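You operate a simulated robot arm through the tools that you are given. There is no shell and no other tool.

You run a simulated robot arm. Do the job below in one go: nothing can be reset, and whatever is moved stays where it is left.

TASK
The till shows the wrong drink: void it, then key in the yellow ticket up to its total.
Fine: dial to VOID, press the wrong drink's key, dial back to SALE; take no payment.

The check looks at the end state, three seconds after you hand in, the way a careful person would. Anything else that was tipped, shoved, dropped, spilled or broken makes it a failure.

THE ROBOT
A 6-joint arm with a two-finger parallel gripper, fixed in place. Base frame: the origin is at the foot of the arm, x ahead of it, y to its left, z up. Readings come in m, rad, newtons and seconds.
With the tool pointing down near the work surface it reaches from about 0.34 to 0.84 m from the base axis. Its first joint turns from -2.007 to 2.007 rad. Payload 3.43 kg.
Tool frame: the origin (TCP) lies between the finger pads and is the grasp point; the fingertips stand 0.034 m ahead of it; z points along the fingers, y is the line along which they close. The gripper opens to 0.128 m. The fingers are 0.024 m wide and 0.012 m thick; the gripper's body (0.048 by 0.13 m) begins 0.096 m behind the TCP.
Orientation is told as [roll, pitch, yaw] about the base's x, y, z axes, in that order, counted from this pose: with the fingers straight down and closing along the base's y, the tool's x points along the base's -x, its y along +y and its z along -z.

THE INTERFACE
- The arm moves only by the tool drive_tool. Its argument "series" is a list of rows, each an object of numbers (a shift or turn left out is 0, a gripper value left out holds the last): "dx", "dy", "dz": the shift along the base's x, y, z in m; "wx", "wy", "wz": the turn, a rotation vector about the base's x, y, z in rad; "fingers": the closure in counts, from 0 (fully open) to 255 (shut). In form: [{"dx": .., "dy": .., "dz": .., "wx": .., "wy": .., "wz": .., "fingers": ..}, ...]. A call has 1 to 20 rows; each row is the pose to reach, as a shift and turn from the pose commanded when the call began. Each row takes 0.2 s and may step no farther than 0.05 m and 0.15 rad from the row before; otherwise, or with a gripper value out of range, the whole call is refused. A pose out of reach is approached as far as the arm can. The call stops where the force on the tool passes 40 N (or 10 N more than at its start, if that is more) or the arm is blocked; 0.2 s more then pass. The fingers move at their own pace (about 0.108 m/s each) and stop on an object; they squeeze with about 28 N. The grip force told is the motor's: it shows also when the fingers shut on nothing. Time passes only in rows, and 0.2 s behind the last, so rows that repeat a pose let the fingers close. It gives the time, the measured TCP pose, the force on the tool (base axes), the opening and the grip force at its end, in the units of the frame above (readings bear some noise), with the torque about the TCP (base axes, N m) and any sound that the robot's microphone picked up, and new pictures: "pictures" is both (left out), scene, wrist or none.
- Cameras (640 x 400 px; columns grow to the right, rows downward): "scene" is fixed at [0.2221, -0.4962, 1.8601]; the picture's right is [0.99, -0.12, 0.00], its down [-0.07, -0.55, -0.83] and it looks along [0.10, 0.82, -0.56] (base axes); focal length 337 px, centre (320, 200). "wrist" rides on the gripper at [0.076, -0.011, -0.16] in the tool frame; the picture's right is [0.15, 0.99, 0.00], its down [-0.88, 0.13, -0.46] and it looks along [-0.45, 0.07, 0.89] (tool axes); focal length 234 px, centre (320, 200). There is no depth. A picture from a camera that has moved, and an enlarged one, comes with that camera's place and axes in the base frame and with its lens. The place of the scene camera against the robot may be out by one fixed shift of up to 0.012 m in any direction.
- lift_body(by): slides the trunk up (or, below 0, down) by that many m; the arm rides with it, the base frame stays. It gives what a move gives, with no picture.
- enlarge(camera, box): a new picture of the part [left, top, right, bottom] of that camera's present view, enlarged. No time passes.
- finish_job(): hands the job in; it is judged then, once.

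Places have to be worked out from the pictures, the camera data and where the tool is seen. Open the gripper and draw the arm clear of the work before you hand the job in, unless the task says otherwise.

The tools are called after ">>>" by a JSON object that holds its "fn" and its "kwargs". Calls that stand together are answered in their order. drive_tool: Moves the arm, as the interface text tells. Its arguments: {"type":"object","properties":{"series":{"type":"array"},"pictures":{"type":"string","enum":["both","scene","wrist","none"]}},"required":["series"]} The other tools are called the same way: lift_body (by) slides the trunk up or down; enlarge (camera, box) takes an enlarged picture of a part of a camera's view; finish_job () hands the job in.

At the start:

```text
clock: 0.0
eef_pos: [0.297, 0.2569, 1.449]
ee_rot: [0.0, 0.001, 0.0]
wrist_force: [0.6, -0.8, 0.0]
ft_torque: [0.0, -0.01, -0.01]
finger_gap: 0.1282
grasp_force: 0.1
trunk travel left (down, up): [-0.725, 0.065]
```

scene: 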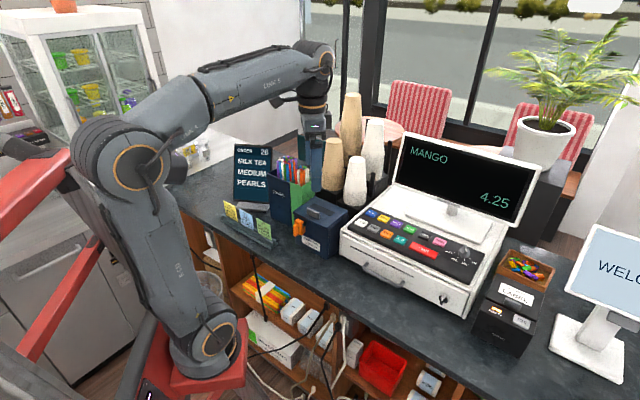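
wrist: 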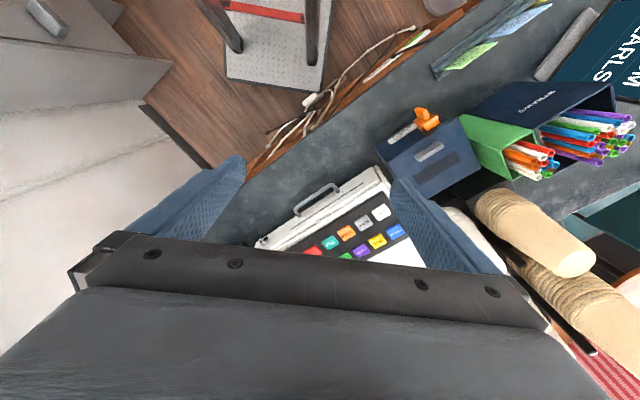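

The till shows MANGO 4.25. I'll enlarge the keypad, the tickets and the board to read them.

>>> {"fn": "enlarge", "kwargs": {"camera": "scene", "box": [335, 195, 495, 295]}}

>>> {"fn": "enlarge", "kwargs": {"camera": "scene", "box": [210, 190, 290, 250]}}

>>> {"fn": "enlarge", "kwargs": {"camera": "scene", "box": [420, 220, 500, 270]}}

>>> {"fn": "enlarge", "kwargs": {"camera": "wrist", "box": [420, 0, 640, 100]}}

```text
4.00 times, centred on (415, 245) of scene
camera zoom: at [0.2221, -0.4962, 1.8601], right [0.99, -0.12, 0.0], down [-0.07, -0.55, -0.83], along [0.1, 0.82, -0.56], focal length 1348 px, centre (-60, 20)
```

zoom: 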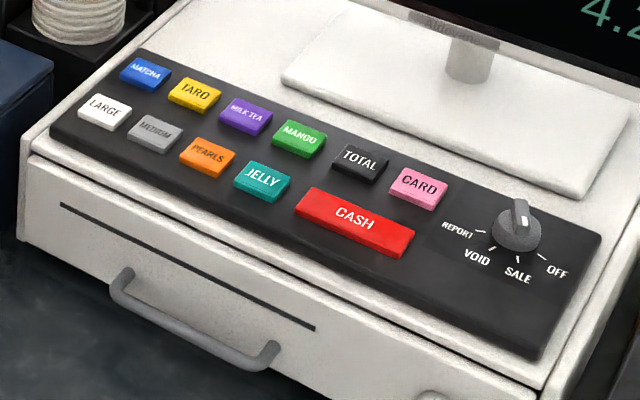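

```text
6.67 times, centred on (250, 220) of scene
camera zoom: at [0.2221, -0.4962, 1.8601], right [0.99, -0.12, 0.0], down [-0.07, -0.55, -0.83], along [0.1, 0.82, -0.56], focal length 2247 px, centre (787, 67)
```

zoom: 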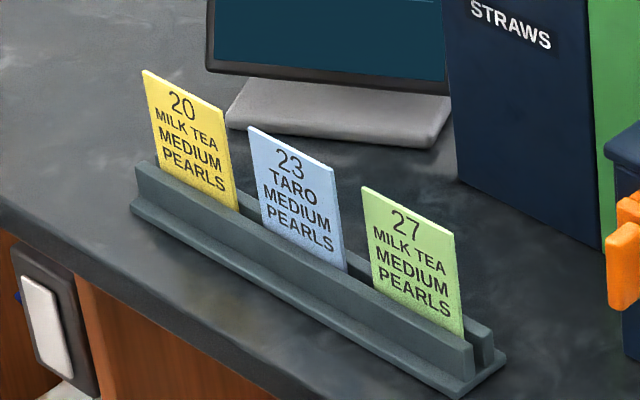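

```text
8.00 times, centred on (460, 245) of scene
camera zoom: at [0.2221, -0.4962, 1.8601], right [0.99, -0.12, 0.0], down [-0.07, -0.55, -0.83], along [0.1, 0.82, -0.56], focal length 2696 px, centre (-800, -160)
```

zoom: 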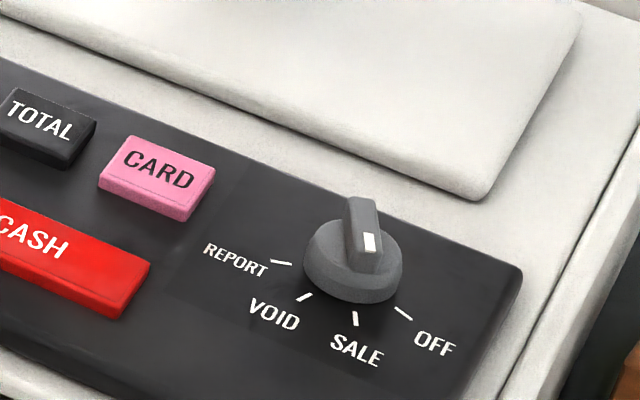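

```text
2.91 times, centred on (530, 50) of wrist
camera zoom: at [0.2212, 0.2459, 1.6078], right [-0.15, 0.99, 0.0], down [0.88, 0.13, 0.46], along [0.45, 0.07, -0.89], focal length 681 px, centre (-291, 636)
```

zoom: 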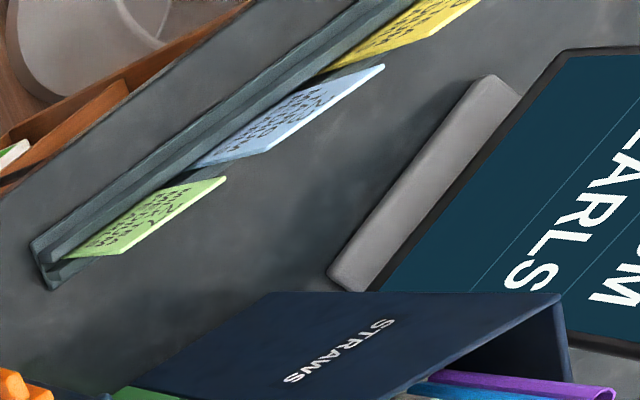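

The board and the yellow ticket agree on 20: MILK TEA, MEDIUM, PEARLS. The dial seems to be at SALE now. Triangulation puts the keypad near z≈1.11, with LARGE at about (0.48, 0.44), MANGO at (0.65, 0.385) and the dial at (0.77, 0.24), its rows running about -43° in xy. I'll move above it, turned to match, for a closer look.

>>> {"fn": "drive_tool", "kwargs": {"series": [{"dx": 0.03, "dy": 0.0, "dz": 0.0, "wz": 0.09}, {"dx": 0.06, "dy": 0.0, "dz": 0.0, "wz": 0.18}, {"dx": 0.09, "dy": 0.0, "dz": 0.0, "wz": 0.27}, {"dx": 0.12, "dy": 0.0, "dz": -0.01, "wz": 0.36}, {"dx": 0.15, "dy": 0.0, "dz": -0.02, "wz": 0.45}, {"dx": 0.18, "dy": 0.0, "dz": -0.03, "wz": 0.54}, {"dx": 0.21, "dy": 0.0, "dz": -0.04, "wz": 0.63}, {"dx": 0.24, "dy": 0.0, "dz": -0.05, "wz": 0.72}, {"dx": 0.27, "dy": 0.0, "dz": -0.06, "wz": 0.82}, {"dx": 0.3, "dy": 0.0, "dz": -0.07, "wz": 0.82}]}}

```text
clock: 2.2
eef_pos: [0.5982, 0.2564, 1.3769]
ee_rot: [0.001, 0.001, 0.823]
wrist_force: [0.1, -0.1, 0.5]
ft_torque: [0.03, -0.06, 0.02]
finger_gap: 0.1279
grasp_force: 0.1
trunk travel left (down, up): [-0.725, 0.065]
camera wrist: at [0.5534, 0.1939, 1.5377], right [-0.82, 0.57, 0.0], down [0.5, 0.73, 0.46], along [0.26, 0.38, -0.89], focal length 234 px, centre (320, 200)
```

scene: 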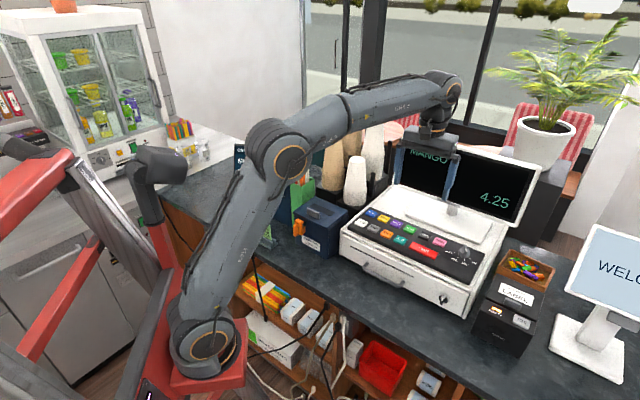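
wrist: 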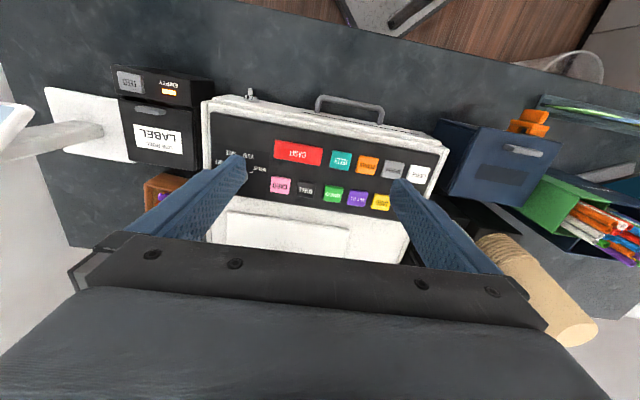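

The keypad is well in view. I'll enlarge it to measure the key and dial places.

>>> {"fn": "enlarge", "kwargs": {"camera": "wrist", "box": [200, 90, 456, 250]}}

>>> {"fn": "enlarge", "kwargs": {"camera": "wrist", "box": [200, 130, 280, 180]}}

>>> {"fn": "enlarge", "kwargs": {"camera": "scene", "box": [335, 195, 495, 295]}}

```text
2.50 times, centred on (328, 170) of wrist
camera zoom: at [0.5534, 0.1939, 1.5377], right [-0.82, 0.57, 0.0], down [0.5, 0.73, 0.46], along [0.26, 0.38, -0.89], focal length 585 px, centre (300, 275)
```

zoom: 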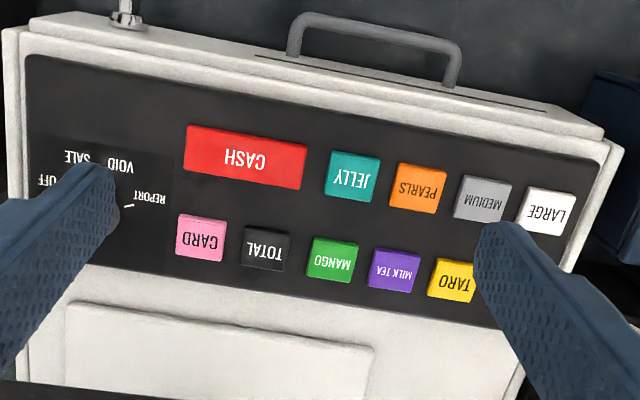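

```text
8.00 times, centred on (240, 155) of wrist
camera zoom: at [0.5534, 0.1939, 1.5377], right [-0.82, 0.57, 0.0], down [0.5, 0.73, 0.46], along [0.26, 0.38, -0.89], focal length 1873 px, centre (960, 560)
```

zoom: 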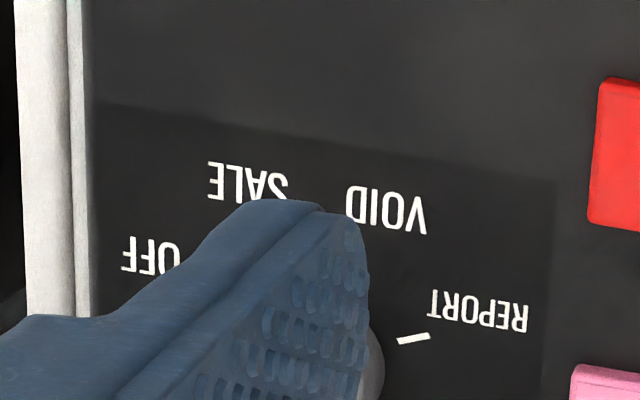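

```text
4.00 times, centred on (415, 245) of scene
camera zoom: at [0.2221, -0.4962, 1.8601], right [0.99, -0.12, 0.0], down [-0.07, -0.55, -0.83], along [0.1, 0.82, -0.56], focal length 1348 px, centre (-60, 20)
```

zoom: 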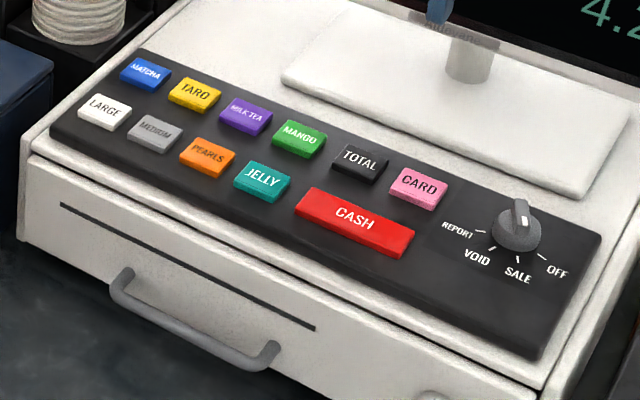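

Key tops come out near z≈1.10: MILK TEA (0.610, 0.418), MANGO (0.648, 0.381), MEDIUM (0.522, 0.405), PEARLS (0.560, 0.368), TOTAL (0.690, 0.344). A finger hides the dial, so I'll move above it, staying high, with the fingers part closed.

>>> {"fn": "drive_tool", "kwargs": {"series": [{"dx": 0.04, "dy": -0.007, "fingers": 120}, {"dx": 0.08, "dy": -0.014}, {"dx": 0.12, "dy": -0.021, "dz": -0.02}, {"dx": 0.16, "dy": -0.027, "dz": -0.04}, {"dx": 0.167, "dy": -0.027, "dz": -0.06}, {"dx": 0.167, "dy": -0.027, "dz": -0.06}]}}

```text
clock: 3.6
eef_pos: [0.7496, 0.2263, 1.3103]
ee_rot: [0.002, 0.0, 0.82]
wrist_force: [0.9, 0.6, -0.6]
ft_torque: [-0.02, 0.0, 0.0]
finger_gap: 0.0677
grasp_force: 0.0
out of reach, approached as far as the arm can: row 4, 5, 6
trunk travel left (down, up): [-0.725, 0.065]
camera wrist: at [0.7061, 0.1631, 1.4705], right [-0.82, 0.57, 0.0], down [0.51, 0.73, 0.46], along [0.26, 0.38, -0.89], focal length 234 px, centre (320, 200)
```

scene: 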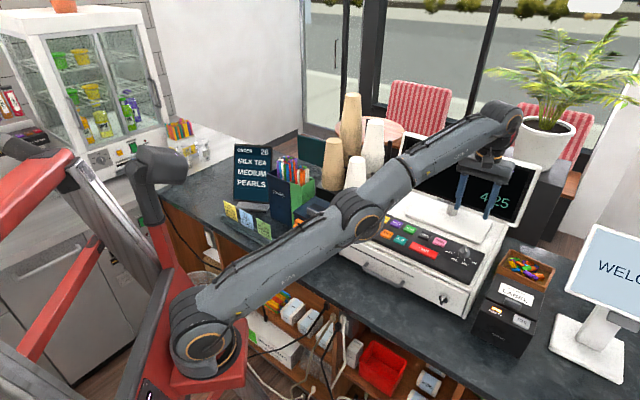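
wrist: 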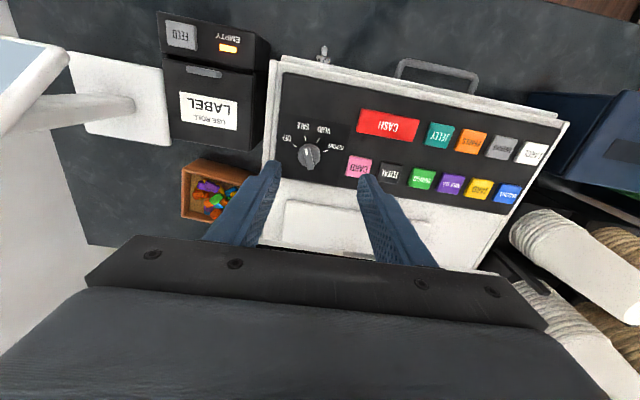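

The dial is visible now, and the arm is at its reach limit at this height; lower down it will reach farther. I'll enlarge the dial.

>>> {"fn": "enlarge", "kwargs": {"camera": "wrist", "box": [264, 110, 360, 170]}}

>>> {"fn": "enlarge", "kwargs": {"camera": "wrist", "box": [256, 50, 576, 250]}}

>>> {"fn": "enlarge", "kwargs": {"camera": "scene", "box": [430, 140, 558, 220]}}

```text
6.67 times, centred on (312, 140) of wrist
camera zoom: at [0.7061, 0.1631, 1.4705], right [-0.82, 0.57, 0.0], down [0.51, 0.73, 0.46], along [0.26, 0.38, -0.89], focal length 1561 px, centre (373, 600)
```

zoom: 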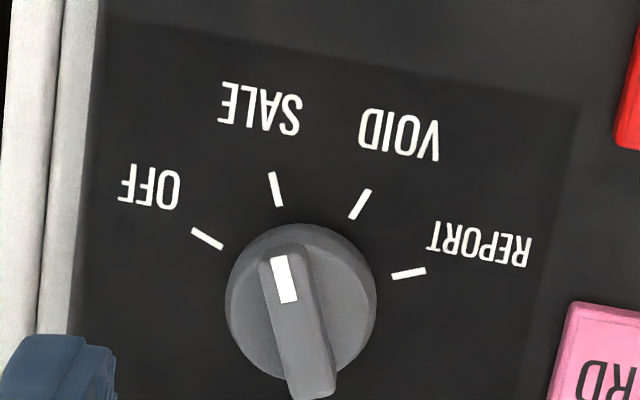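

```text
2.00 times, centred on (416, 150) of wrist
camera zoom: at [0.7061, 0.1631, 1.4705], right [-0.82, 0.57, 0.0], down [0.51, 0.73, 0.46], along [0.26, 0.38, -0.89], focal length 468 px, centre (128, 300)
```

zoom: 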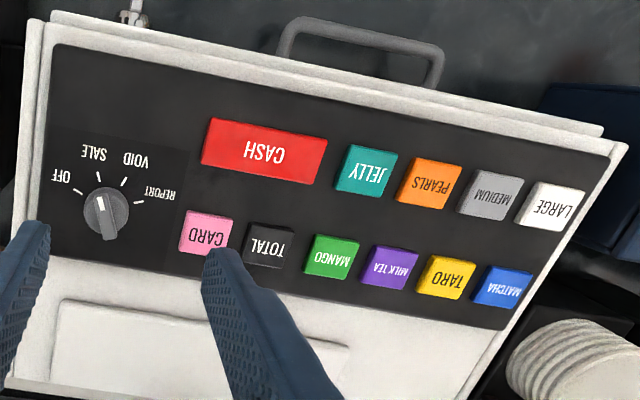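

```text
5.00 times, centred on (494, 180) of scene
camera zoom: at [0.2221, -0.4962, 1.8601], right [0.99, -0.12, 0.0], down [-0.07, -0.55, -0.83], along [0.1, 0.82, -0.56], focal length 1685 px, centre (-550, 300)
```

zoom: 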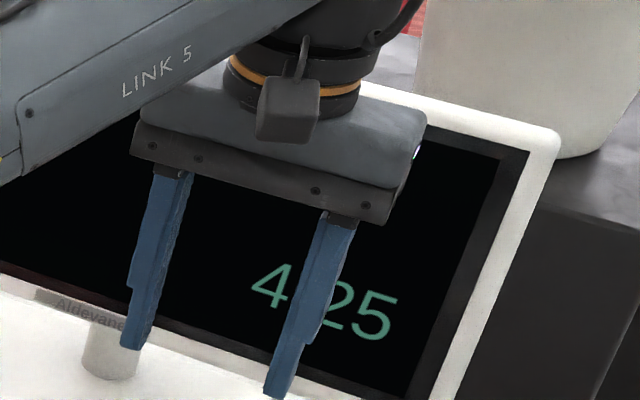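

The dial points at SALE. Its axis is at about (0.781, 0.242), with the panel at z≈1.095, the key tops at about 1.103 and the bar top at about 1.12. SALE points at -112.5° and VOID at -157.5°, so VOID is a -45° turn about z. I'll come lower, line the fingers up with the bar (yaw ≈1.178) and narrow the gap.

>>> {"fn": "drive_tool", "kwargs": {"series": [{"dx": -0.03, "dy": 0.0, "dz": -0.02, "wz": 0.09, "fingers": 165}, {"dx": -0.03, "dy": 0.0, "dz": -0.05, "wz": 0.18}, {"dx": -0.02, "dy": 0.005, "dz": -0.08, "wz": 0.27}, {"dx": -0.01, "dy": 0.01, "dz": -0.11, "wz": 0.358}, {"dx": -0.01, "dy": 0.01, "dz": -0.11, "wz": 0.358}, {"dx": -0.01, "dy": 0.01, "dz": -0.11, "wz": 0.358}]}}

```text
clock: 5.0
eef_pos: [0.7392, 0.236, 1.2014]
ee_rot: [0.001, -0.001, 1.179]
wrist_force: [0.6, 0.3, 0.5]
ft_torque: [-0.03, 0.0, 0.02]
finger_gap: 0.0453
grasp_force: 0.0
trunk travel left (down, up): [-0.725, 0.065]
camera wrist: at [0.72, 0.1616, 1.3617], right [-0.97, 0.24, 0.0], down [0.22, 0.86, 0.46], along [0.11, 0.44, -0.89], focal length 234 px, centre (320, 200)
```

scene: 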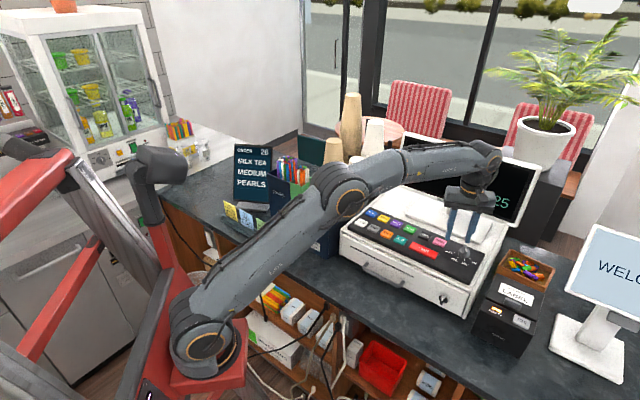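
wrist: 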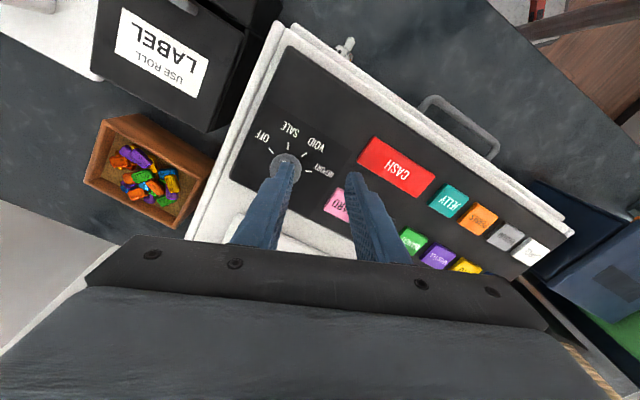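

Now at (0.739, 0.236, 1.201), so commands start from the reached pose. I'll shift over the dial axis at about z 1.19.

>>> {"fn": "drive_tool", "kwargs": {"series": [{"dx": 0.021, "dy": 0.003, "dz": -0.005}, {"dx": 0.0416, "dy": 0.0061, "dz": -0.013}, {"dx": 0.0416, "dy": 0.0061, "dz": -0.013}], "pictures": "wrist"}}

>>> {"fn": "enlarge", "kwargs": {"camera": "wrist", "box": [240, 110, 400, 210]}}

>>> {"fn": "enlarge", "kwargs": {"camera": "scene", "box": [430, 190, 510, 270]}}

```text
clock: 5.8
eef_pos: [0.78, 0.2429, 1.1892]
ee_rot: [-0.001, 0.002, 1.178]
wrist_force: [0.3, 0.0, -0.4]
ft_torque: [-0.02, 0.02, 0.0]
finger_gap: 0.0451
grasp_force: 0.0
trunk travel left (down, up): [-0.725, 0.065]
camera wrist: at [0.7621, 0.1682, 1.3482], right [-0.97, 0.24, 0.0], down [0.22, 0.86, 0.46], along [0.11, 0.44, -0.89], focal length 234 px, centre (320, 200)
```

wrist: 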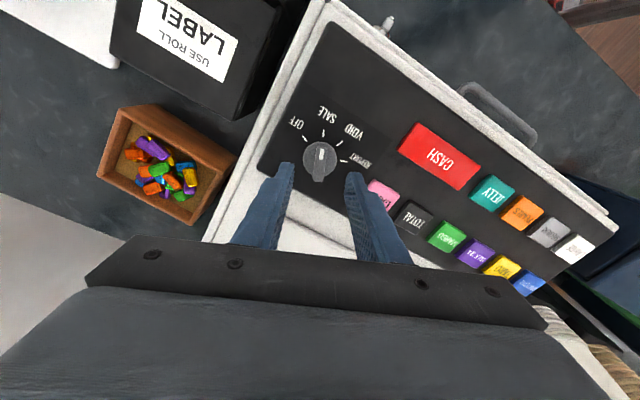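

```text
4.00 times, centred on (320, 160) of wrist
camera zoom: at [0.7621, 0.1682, 1.3482], right [-0.97, 0.24, 0.0], down [0.22, 0.86, 0.46], along [0.11, 0.44, -0.89], focal length 937 px, centre (320, 360)
```

zoom: 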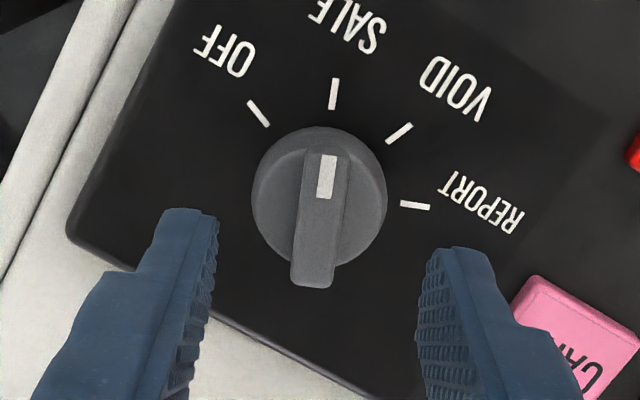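

```text
5.00 times, centred on (470, 230) of scene
camera zoom: at [0.2221, -0.4962, 1.8601], right [0.99, -0.12, 0.0], down [-0.07, -0.55, -0.83], along [0.1, 0.82, -0.56], focal length 1685 px, centre (-430, 50)
```

zoom: 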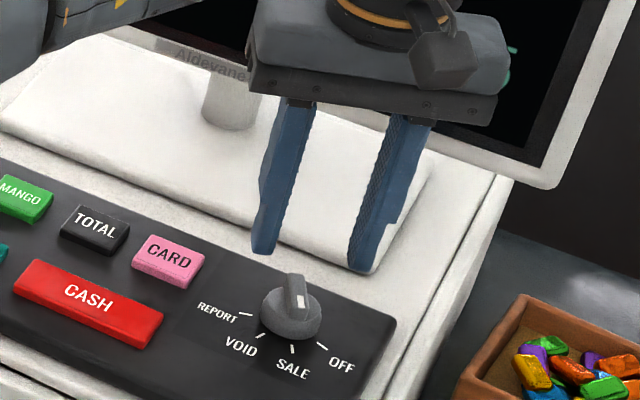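

My estimate again puts the axis at (0.780, 0.243), right under the TCP, and the fingers straddle the bar squarely. I'll go down to TCP z≈1.148, so the fingertips sit at about 1.114 beside the bar and above the disc.

>>> {"fn": "drive_tool", "kwargs": {"series": [{"dz": -0.015}, {"dz": -0.03}, {"dz": -0.041}, {"dz": -0.041}]}}

>>> {"fn": "enlarge", "kwargs": {"camera": "wrist", "box": [240, 110, 400, 210]}}

>>> {"fn": "enlarge", "kwargs": {"camera": "scene", "box": [430, 200, 510, 270]}}

```text
clock: 6.8
eef_pos: [0.7816, 0.2412, 1.1472]
ee_rot: [0.0, 0.0, 1.179]
wrist_force: [0.4, 0.9, 0.1]
ft_torque: [0.02, -0.01, 0.02]
finger_gap: 0.045
grasp_force: 0.1
trunk travel left (down, up): [-0.725, 0.065]
camera wrist: at [0.762, 0.1676, 1.3071], right [-0.97, 0.24, 0.0], down [0.22, 0.86, 0.46], along [0.11, 0.44, -0.89], focal length 234 px, centre (320, 200)
```

scene: 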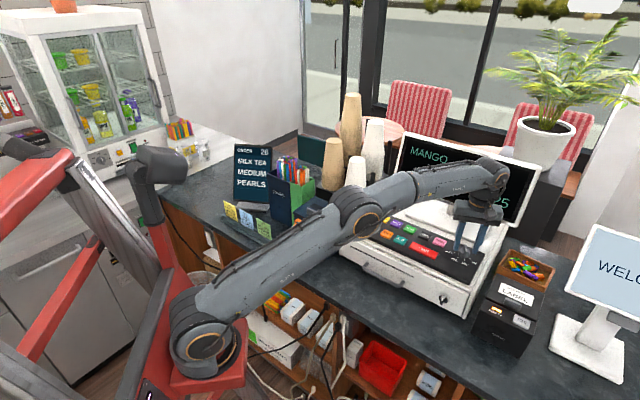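
wrist: 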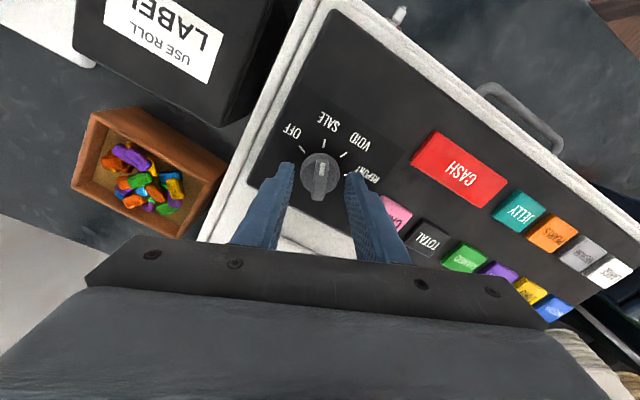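

```text
4.00 times, centred on (320, 160) of wrist
camera zoom: at [0.762, 0.1676, 1.3071], right [-0.97, 0.24, 0.0], down [0.22, 0.86, 0.46], along [0.11, 0.44, -0.89], focal length 937 px, centre (320, 360)
```

zoom: 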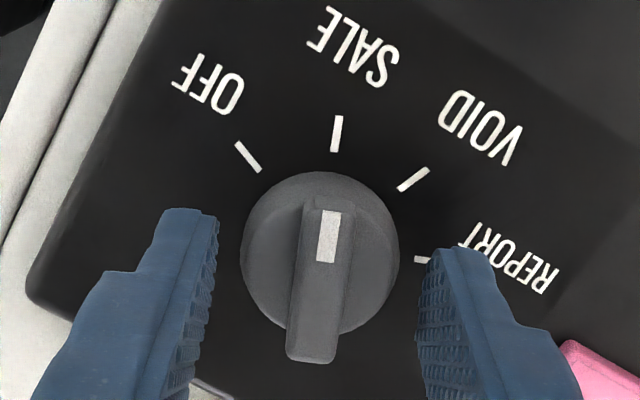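

```text
5.71 times, centred on (470, 235) of scene
camera zoom: at [0.2221, -0.4962, 1.8601], right [0.99, -0.12, 0.0], down [-0.07, -0.55, -0.83], along [0.1, 0.82, -0.56], focal length 1926 px, centre (-537, 0)
```

zoom: 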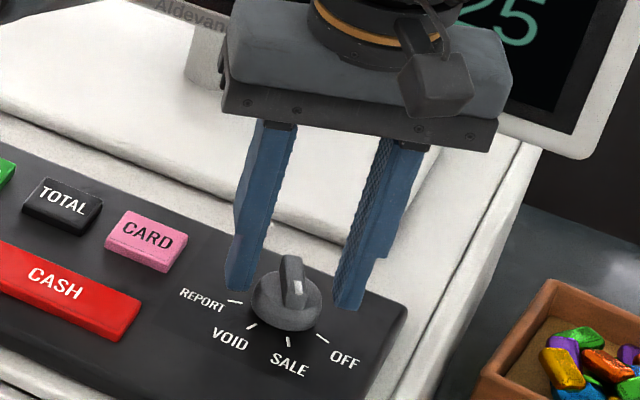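

The bar sits centred on the tool axis, with its top about 1 cm above the fingertips. I'll close on it.

>>> {"fn": "drive_tool", "kwargs": {"series": [{"fingers": 255}, {"fingers": 255}, {"fingers": 255}], "pictures": "wrist"}}

>>> {"fn": "enlarge", "kwargs": {"camera": "wrist", "box": [240, 110, 400, 210]}}

```text
clock: 7.6
eef_pos: [0.7808, 0.2415, 1.1476]
ee_rot: [0.0, 0.0, 1.179]
wrist_force: [1.0, -0.4, 0.1]
ft_torque: [0.06, -0.11, -0.01]
finger_gap: 0.0331
grasp_force: 44.8
trunk travel left (down, up): [-0.725, 0.065]
camera wrist: at [0.7622, 0.1676, 1.3071], right [-0.97, 0.24, 0.0], down [0.22, 0.86, 0.46], along [0.11, 0.44, -0.89], focal length 234 px, centre (320, 200)
```

wrist: 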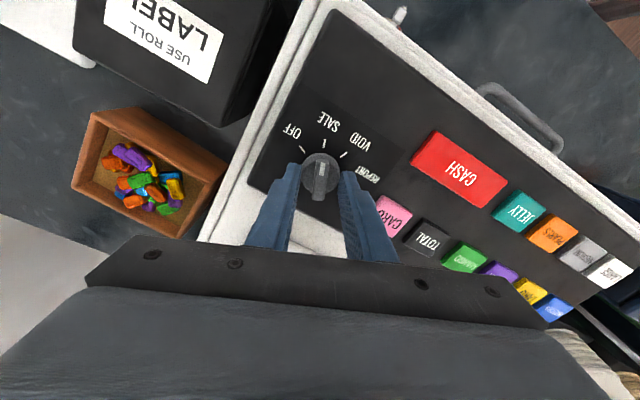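

```text
4.00 times, centred on (320, 160) of wrist
camera zoom: at [0.7622, 0.1676, 1.3071], right [-0.97, 0.24, 0.0], down [0.22, 0.86, 0.46], along [0.11, 0.44, -0.89], focal length 937 px, centre (320, 360)
```

zoom: 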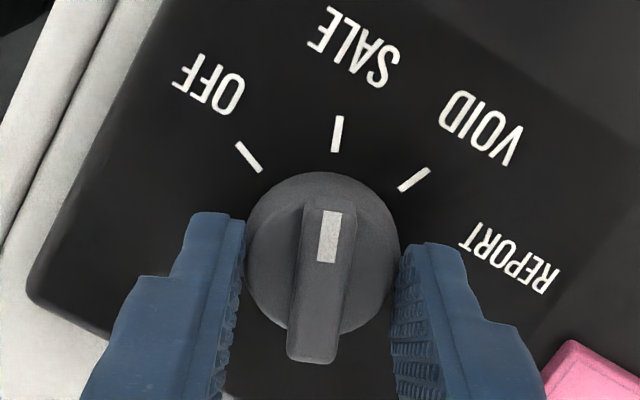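

The gap stopped at 0.033, so the fingers hold the dial's round skirt firmly and centred. That should turn it too, so I'll turn -45° and check the pointer.

>>> {"fn": "drive_tool", "kwargs": {"series": [{"wz": -0.1}, {"wz": -0.2}, {"wz": -0.3}, {"wz": -0.4}, {"wz": -0.5}, {"wz": -0.6}, {"wz": -0.7}, {"wz": -0.785}, {"wz": -0.785}]}}

>>> {"fn": "enlarge", "kwargs": {"camera": "wrist", "box": [240, 110, 400, 210]}}

>>> {"fn": "enlarge", "kwargs": {"camera": "scene", "box": [390, 130, 550, 270]}}

```text
clock: 9.6
eef_pos: [0.7819, 0.2417, 1.1471]
ee_rot: [-0.001, 0.0, 0.393]
wrist_force: [10.1, -5.0, 4.2]
ft_torque: [-0.09, -0.43, -0.03]
finger_gap: 0.0331
grasp_force: 44.7
trunk travel left (down, up): [-0.725, 0.065]
camera wrist: at [0.7154, 0.202, 1.3071], right [-0.51, 0.86, 0.0], down [0.76, 0.46, 0.46], along [0.39, 0.23, -0.89], focal length 234 px, centre (320, 200)
```

scene: 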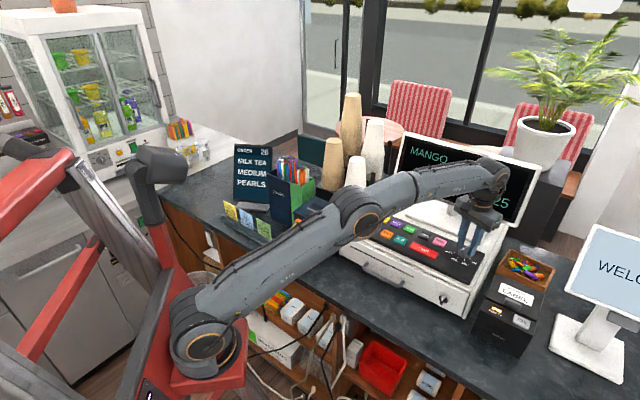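
wrist: 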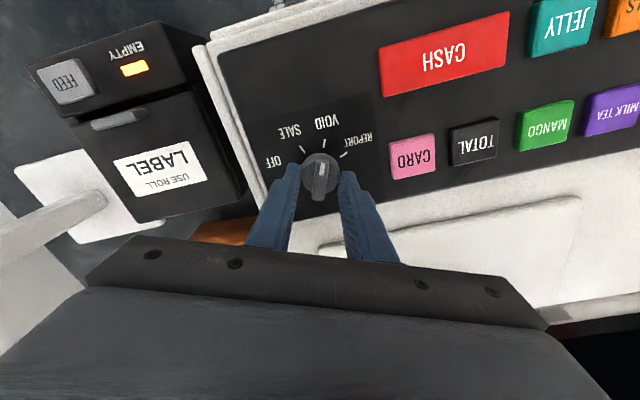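

```text
4.00 times, centred on (320, 160) of wrist
camera zoom: at [0.7154, 0.202, 1.3071], right [-0.51, 0.86, 0.0], down [0.76, 0.46, 0.46], along [0.39, 0.23, -0.89], focal length 937 px, centre (320, 360)
```

zoom: 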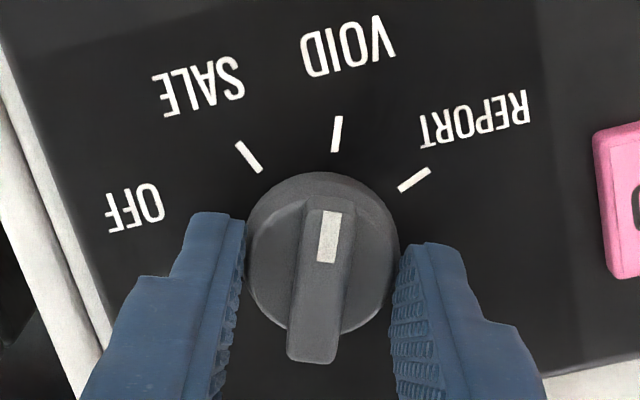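

```text
2.86 times, centred on (470, 200) of scene
camera zoom: at [0.2221, -0.4962, 1.8601], right [0.99, -0.12, 0.0], down [-0.07, -0.55, -0.83], along [0.1, 0.82, -0.56], focal length 963 px, centre (-109, 200)
```

zoom: 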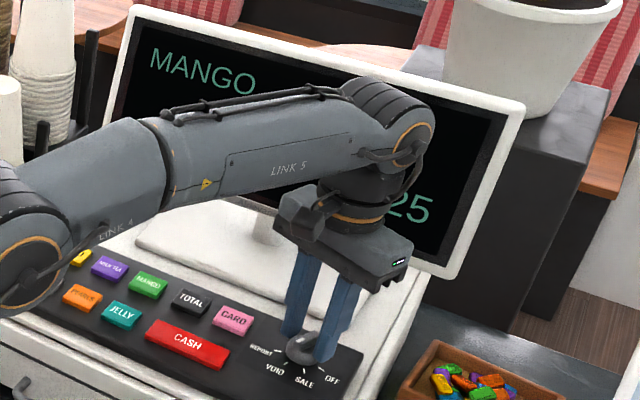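

The pointer is on VOID. I'll release, lift straight up, and then move over MANGO at (0.648, 0.381) with shut fingers and the yaw aligned to the till.

>>> {"fn": "drive_tool", "kwargs": {"series": [{"fingers": 160}, {"fingers": 160}, {"dz": 0.03}, {"dz": 0.07}, {"dz": 0.09}], "pictures": "wrist"}}

>>> {"fn": "drive_tool", "kwargs": {"series": [{"dx": -0.033, "dy": 0.035, "wz": 0.1, "fingers": 255}, {"dx": -0.066, "dy": 0.07, "wz": 0.2}, {"dx": -0.1, "dy": 0.105, "wz": 0.3}, {"dx": -0.1335, "dy": 0.1395, "wz": 0.392, "dz": -0.03}, {"dx": -0.1335, "dy": 0.1395, "wz": 0.392, "dz": -0.06}, {"dx": -0.1335, "dy": 0.1395, "wz": 0.392, "dz": -0.06}]}}

>>> {"fn": "enlarge", "kwargs": {"camera": "wrist", "box": [160, 60, 480, 260]}}

```text
clock: 10.8
eef_pos: [0.7762, 0.241, 1.2369]
ee_rot: [0.0, -0.001, 0.395]
wrist_force: [-0.4, 0.4, -0.7]
ft_torque: [-0.01, -0.02, 0.0]
finger_gap: 0.0477
grasp_force: 0.1
out of reach, approached as far as the arm can: row 5
trunk travel left (down, up): [-0.725, 0.065]
camera wrist: at [0.7104, 0.2015, 1.3953], right [-0.51, 0.86, 0.0], down [0.76, 0.46, 0.46], along [0.39, 0.23, -0.89], focal length 234 px, centre (320, 200)
```

wrist: 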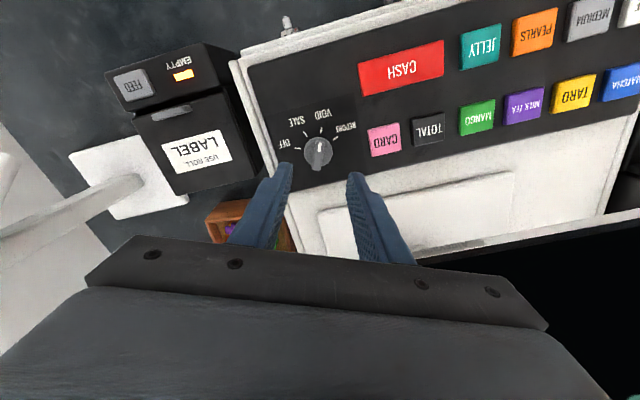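

```text
refused: row 4 steps farther than a row can; nothing moved
```

```text
2.00 times, centred on (320, 160) of wrist
camera zoom: at [0.7104, 0.2015, 1.3953], right [-0.51, 0.86, 0.0], down [0.76, 0.46, 0.46], along [0.39, 0.23, -0.89], focal length 468 px, centre (320, 280)
```

zoom: 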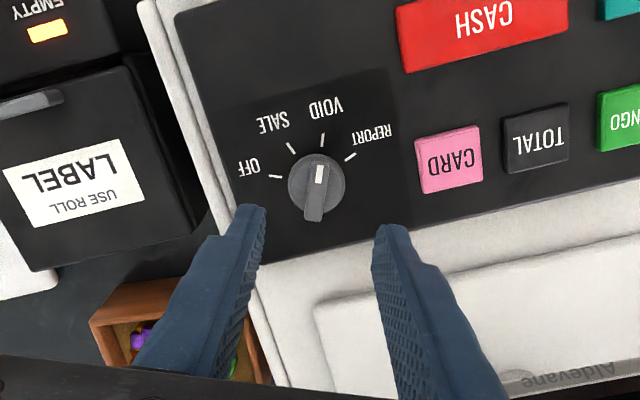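

The dial stays on VOID. The second move was refused because one step was too long, so I'll redo it from (0.776, 0.241, 1.237) with smaller steps.

>>> {"fn": "drive_tool", "kwargs": {"series": [{"dx": -0.03, "dy": 0.033, "wz": 0.1, "fingers": 255}, {"dx": -0.06, "dy": 0.066, "wz": 0.2}, {"dx": -0.09, "dy": 0.099, "wz": 0.3}, {"dx": -0.1185, "dy": 0.13, "wz": 0.39}, {"dx": -0.1285, "dy": 0.1402, "wz": 0.39, "dz": -0.03}, {"dx": -0.1285, "dy": 0.1402, "wz": 0.39, "dz": -0.06}, {"dx": -0.1285, "dy": 0.1402, "wz": 0.39, "dz": -0.06}]}}

>>> {"fn": "enlarge", "kwargs": {"camera": "wrist", "box": [160, 60, 480, 260]}}

>>> {"fn": "enlarge", "kwargs": {"camera": "scene", "box": [335, 140, 495, 280]}}

```text
clock: 12.4
eef_pos: [0.6485, 0.3806, 1.1755]
ee_rot: [-0.001, -0.001, 0.784]
wrist_force: [-0.2, 0.6, 0.0]
ft_torque: [-0.02, -0.04, -0.03]
finger_gap: 0.0001
grasp_force: 28.1
trunk travel left (down, up): [-0.725, 0.065]
camera wrist: at [0.603, 0.3193, 1.3353], right [-0.8, 0.6, 0.0], down [0.53, 0.71, 0.46], along [0.27, 0.37, -0.89], focal length 234 px, centre (320, 200)
```

scene: 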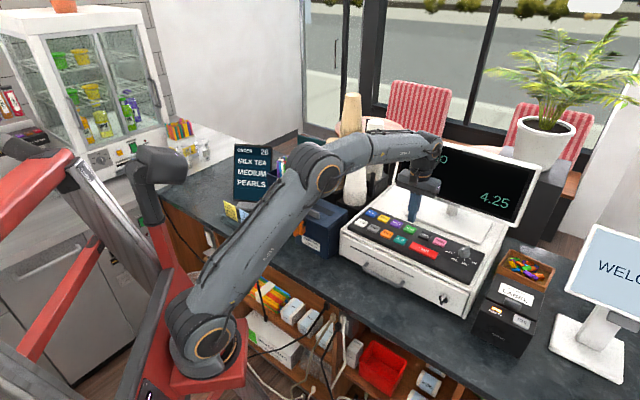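
wrist: 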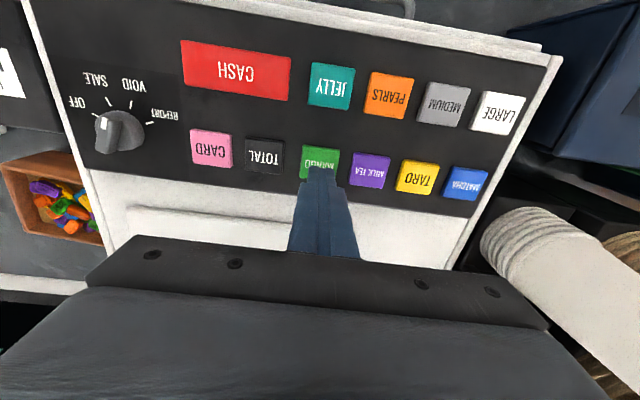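

```text
2.00 times, centred on (320, 160) of wrist
camera zoom: at [0.603, 0.3193, 1.3353], right [-0.8, 0.6, 0.0], down [0.53, 0.71, 0.46], along [0.27, 0.37, -0.89], focal length 468 px, centre (320, 280)
```

zoom: 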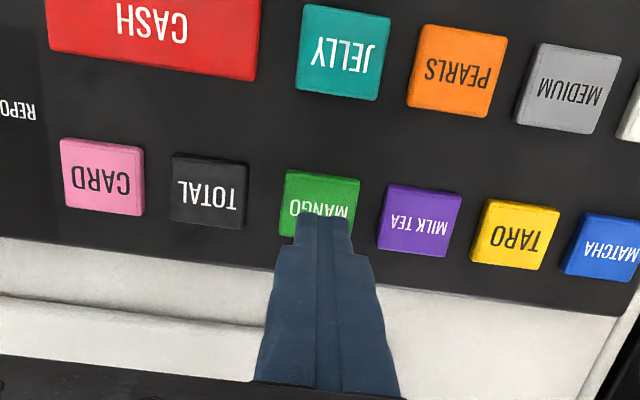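

```text
2.86 times, centred on (415, 210) of scene
camera zoom: at [0.2221, -0.4962, 1.8601], right [0.99, -0.12, 0.0], down [-0.07, -0.55, -0.83], along [0.1, 0.82, -0.56], focal length 963 px, centre (49, 171)
```

zoom: 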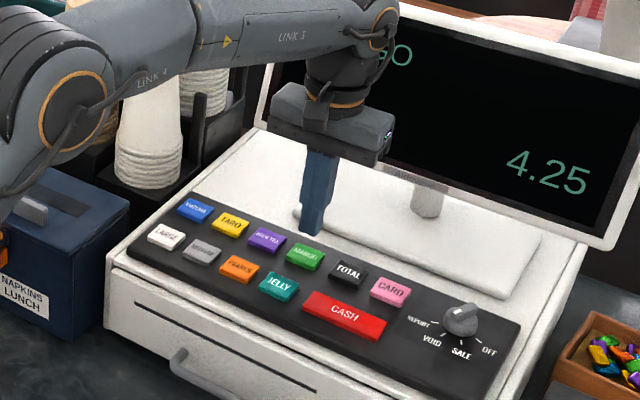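

The closed fingertips line up with MANGO's centre. I'll press gently in small steps and watch force and sound.

>>> {"fn": "drive_tool", "kwargs": {"series": [{"dz": -0.02}, {"dz": -0.032}, {"dz": -0.036}, {"dz": -0.039}, {"dz": -0.042}, {"dz": -0.042}]}}

>>> {"fn": "enlarge", "kwargs": {"camera": "wrist", "box": [240, 120, 400, 220]}}

```text
clock: 13.8
eef_pos: [0.6488, 0.3797, 1.1352]
ee_rot: [-0.003, -0.004, 0.782]
wrist_force: [2.4, 0.4, 14.8]
ft_torque: [-0.01, -0.09, 0.01]
finger_gap: 0.0
grasp_force: 27.7
trunk travel left (down, up): [-0.725, 0.065]
heard: click
camera wrist: at [0.6021, 0.3189, 1.2946], right [-0.8, 0.6, 0.0], down [0.53, 0.71, 0.46], along [0.27, 0.37, -0.89], focal length 234 px, centre (320, 200)
```

scene: 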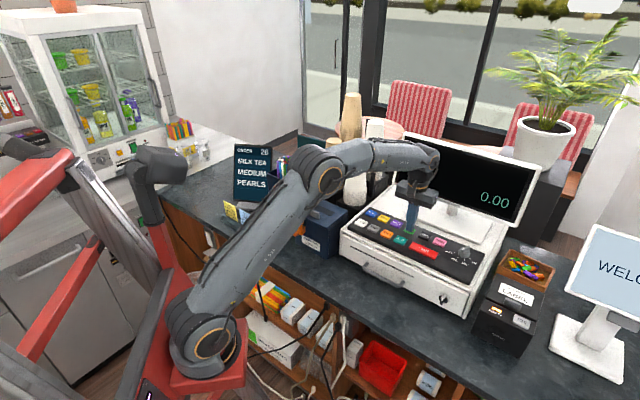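
wrist: 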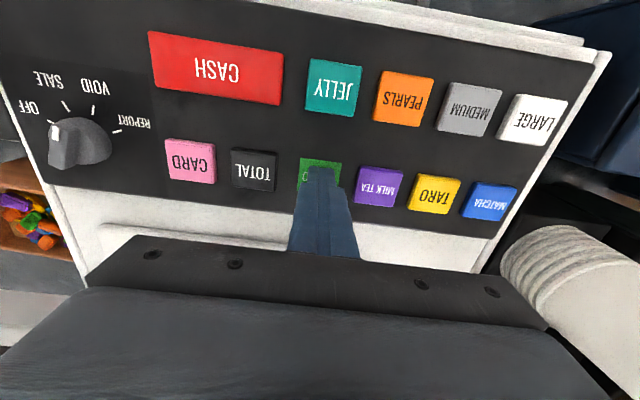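

```text
4.00 times, centred on (320, 170) of wrist
camera zoom: at [0.6021, 0.3189, 1.2946], right [-0.8, 0.6, 0.0], down [0.53, 0.71, 0.46], along [0.27, 0.37, -0.89], focal length 937 px, centre (320, 320)
```

zoom: 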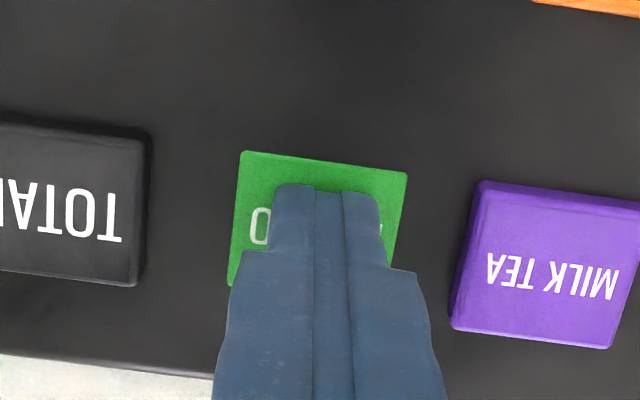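

There was a click and the total dropped to 0.00, so the mango is voided. I'll lift off and check the dial before going back to it.

>>> {"fn": "drive_tool", "kwargs": {"series": [{"dz": 0.03}, {"dz": 0.07}, {"dz": 0.1}]}}

>>> {"fn": "enlarge", "kwargs": {"camera": "wrist", "box": [100, 60, 260, 160]}}

>>> {"fn": "enlarge", "kwargs": {"camera": "scene", "box": [335, 140, 555, 280]}}

```text
clock: 14.6
eef_pos: [0.6464, 0.3797, 1.2329]
ee_rot: [-0.001, 0.002, 0.782]
wrist_force: [0.1, 0.1, -0.4]
ft_torque: [-0.02, 0.02, 0.01]
finger_gap: 0.0002
grasp_force: 27.6
trunk travel left (down, up): [-0.725, 0.065]
camera wrist: at [0.6022, 0.3189, 1.3928], right [-0.8, 0.6, 0.0], down [0.53, 0.71, 0.45], along [0.27, 0.36, -0.89], focal length 234 px, centre (320, 200)
```

scene: 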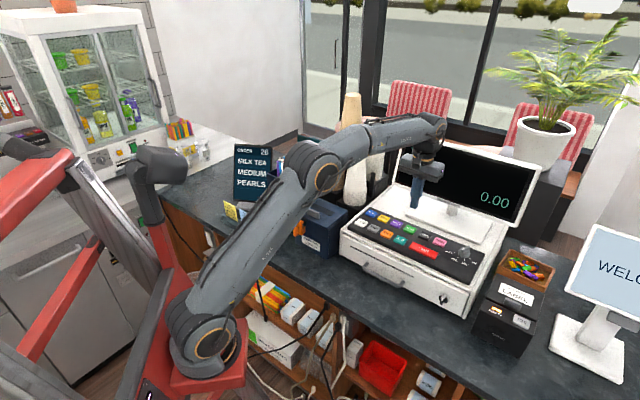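
wrist: 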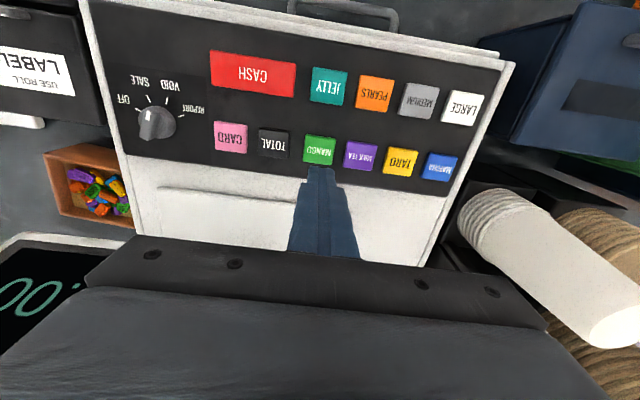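

```text
4.00 times, centred on (180, 110) of wrist
camera zoom: at [0.6022, 0.3189, 1.3928], right [-0.8, 0.6, 0.0], down [0.53, 0.71, 0.45], along [0.27, 0.36, -0.89], focal length 937 px, centre (880, 560)
```

zoom: 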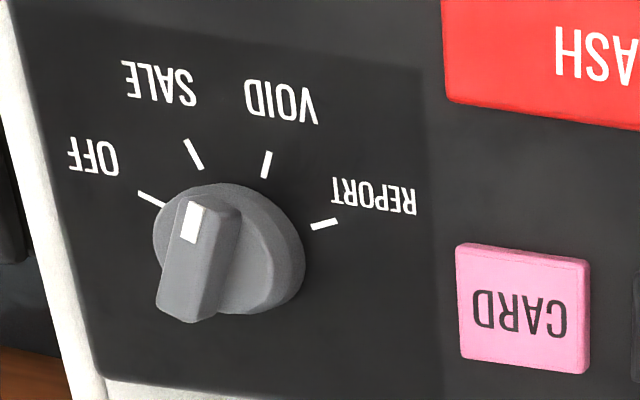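

```text
2.86 times, centred on (445, 210) of scene
camera zoom: at [0.2221, -0.4962, 1.8601], right [0.99, -0.12, 0.0], down [-0.07, -0.55, -0.83], along [0.1, 0.82, -0.56], focal length 963 px, centre (-37, 171)
```

zoom: 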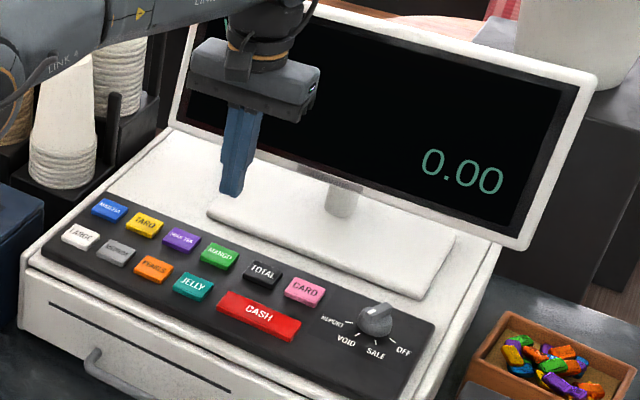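

The bar is parallel to the VOID tick. I'll return over the dial with yaw 0.393 and the fingers opened to about 0.048.

>>> {"fn": "drive_tool", "kwargs": {"series": [{"dx": 0.027, "dy": -0.0276, "wz": -0.08, "fingers": 160}, {"dx": 0.054, "dy": -0.0552, "wz": -0.16}, {"dx": 0.0804, "dy": -0.0828, "wz": -0.24, "dz": -0.01}, {"dx": 0.107, "dy": -0.11, "wz": -0.32, "dz": -0.02}, {"dx": 0.12, "dy": -0.125, "wz": -0.39, "dz": -0.04}, {"dx": 0.1335, "dy": -0.138, "wz": -0.39, "dz": -0.045}, {"dx": 0.1335, "dy": -0.138, "wz": -0.39, "dz": -0.045}], "pictures": "wrist"}}

>>> {"fn": "enlarge", "kwargs": {"camera": "wrist", "box": [240, 110, 400, 210]}}

```text
clock: 16.2
eef_pos: [0.7819, 0.2425, 1.1885]
ee_rot: [0.001, 0.001, 0.393]
wrist_force: [0.0, 0.4, -0.1]
ft_torque: [0.0, 0.02, 0.01]
finger_gap: 0.0477
grasp_force: 0.1
trunk travel left (down, up): [-0.725, 0.065]
camera wrist: at [0.716, 0.2032, 1.3481], right [-0.51, 0.86, 0.0], down [0.76, 0.46, 0.46], along [0.39, 0.23, -0.89], focal length 234 px, centre (320, 200)
```

wrist: 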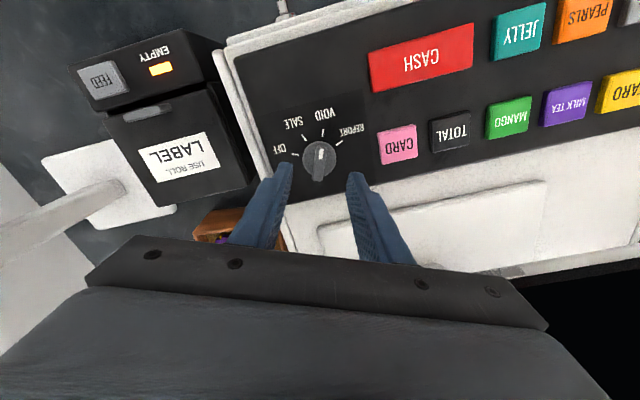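

```text
4.00 times, centred on (320, 160) of wrist
camera zoom: at [0.716, 0.2032, 1.3481], right [-0.51, 0.86, 0.0], down [0.76, 0.46, 0.46], along [0.39, 0.23, -0.89], focal length 937 px, centre (320, 360)
```

zoom: 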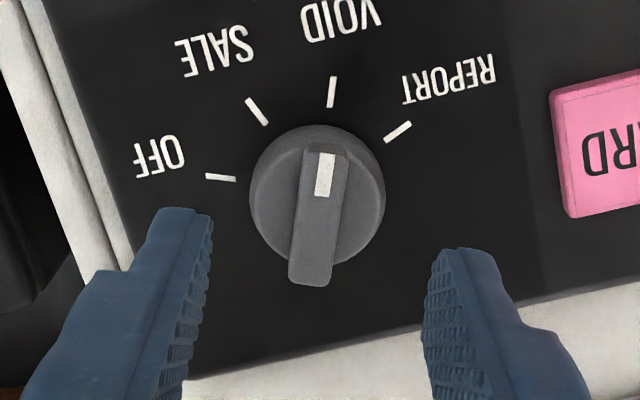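

Aligned within about 1 mm. I'll descend, grip the skirt, and check before turning.

>>> {"fn": "drive_tool", "kwargs": {"series": [{"dx": -0.0005, "dy": -0.001, "dz": -0.015}, {"dx": -0.0005, "dy": -0.001, "dz": -0.03}, {"dx": -0.0005, "dy": -0.001, "dz": -0.041}, {"dx": -0.0005, "dy": -0.001, "dz": -0.041}, {"dx": -0.0005, "dy": -0.001, "dz": -0.041, "fingers": 255}, {"dx": -0.0005, "dy": -0.001, "dz": -0.041}, {"dx": -0.0005, "dy": -0.001, "dz": -0.041}], "pictures": "wrist"}}

>>> {"fn": "enlarge", "kwargs": {"camera": "wrist", "box": [240, 110, 400, 210]}}

```text
clock: 17.8
eef_pos: [0.7826, 0.2403, 1.1481]
ee_rot: [0.002, 0.0, 0.391]
wrist_force: [0.3, -0.7, 0.1]
ft_torque: [-0.01, -0.04, 0.01]
finger_gap: 0.0333
grasp_force: 44.8
trunk travel left (down, up): [-0.725, 0.065]
camera wrist: at [0.7158, 0.2021, 1.3076], right [-0.51, 0.86, 0.0], down [0.76, 0.46, 0.46], along [0.39, 0.23, -0.89], focal length 234 px, centre (320, 200)
```

wrist: 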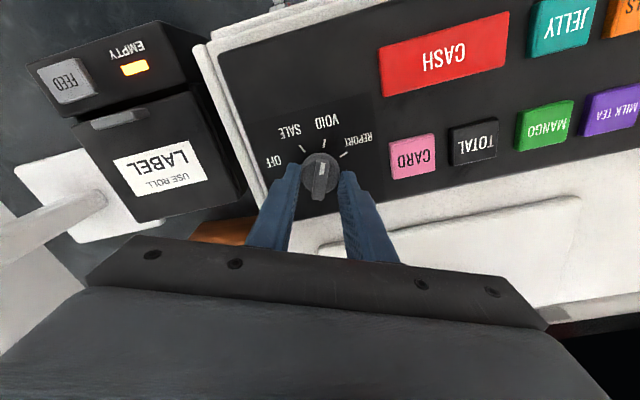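

```text
4.00 times, centred on (320, 160) of wrist
camera zoom: at [0.7158, 0.2021, 1.3076], right [-0.51, 0.86, 0.0], down [0.76, 0.46, 0.46], along [0.39, 0.23, -0.89], focal length 937 px, centre (320, 360)
```

zoom: 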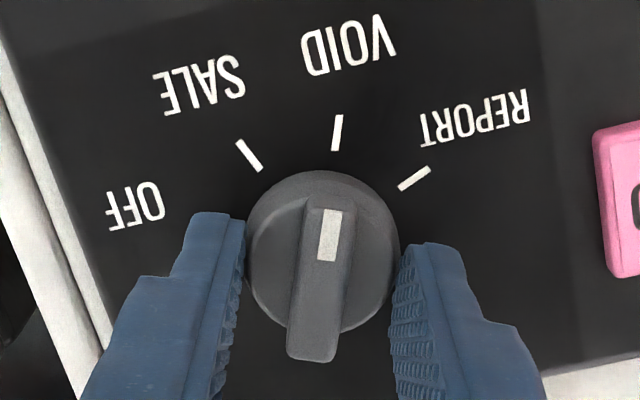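

The grip matches the first one. I'll turn back +45° to SALE.

>>> {"fn": "drive_tool", "kwargs": {"series": [{"wz": 0.1}, {"wz": 0.2}, {"wz": 0.3}, {"wz": 0.4}, {"wz": 0.5}, {"wz": 0.6}, {"wz": 0.7}, {"wz": 0.787}, {"wz": 0.787}], "pictures": "wrist"}}

>>> {"fn": "enlarge", "kwargs": {"camera": "wrist", "box": [240, 110, 400, 210]}}

```text
clock: 19.8
eef_pos: [0.7812, 0.2409, 1.1487]
ee_rot: [0.002, -0.002, 1.181]
wrist_force: [6.1, 1.1, 8.1]
ft_torque: [0.34, -0.25, 0.0]
finger_gap: 0.0332
grasp_force: 45.1
trunk travel left (down, up): [-0.725, 0.065]
camera wrist: at [0.7623, 0.1676, 1.3076], right [-0.97, 0.24, 0.0], down [0.21, 0.86, 0.46], along [0.11, 0.44, -0.89], focal length 234 px, centre (320, 200)
```

wrist: 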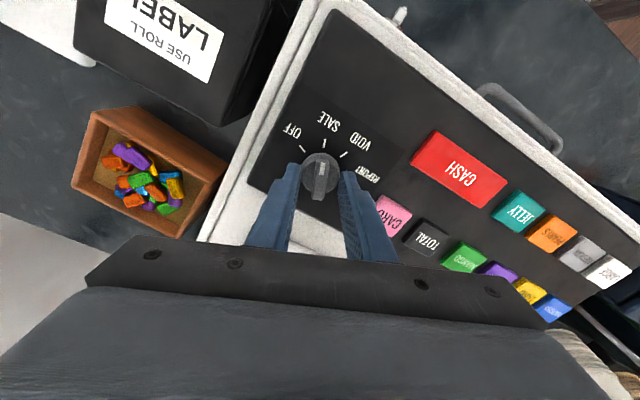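

```text
4.00 times, centred on (320, 160) of wrist
camera zoom: at [0.7623, 0.1676, 1.3076], right [-0.97, 0.24, 0.0], down [0.21, 0.86, 0.46], along [0.11, 0.44, -0.89], focal length 937 px, centre (320, 360)
```

zoom: 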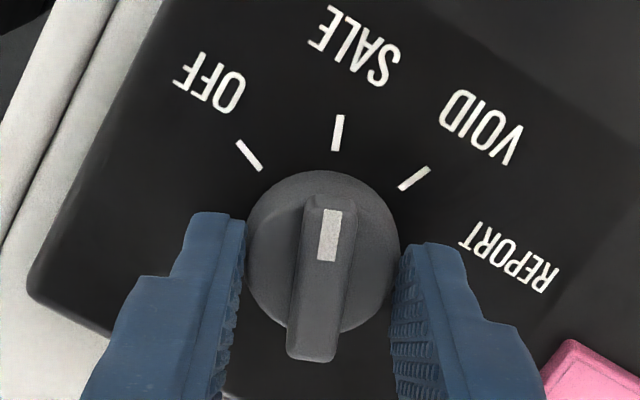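

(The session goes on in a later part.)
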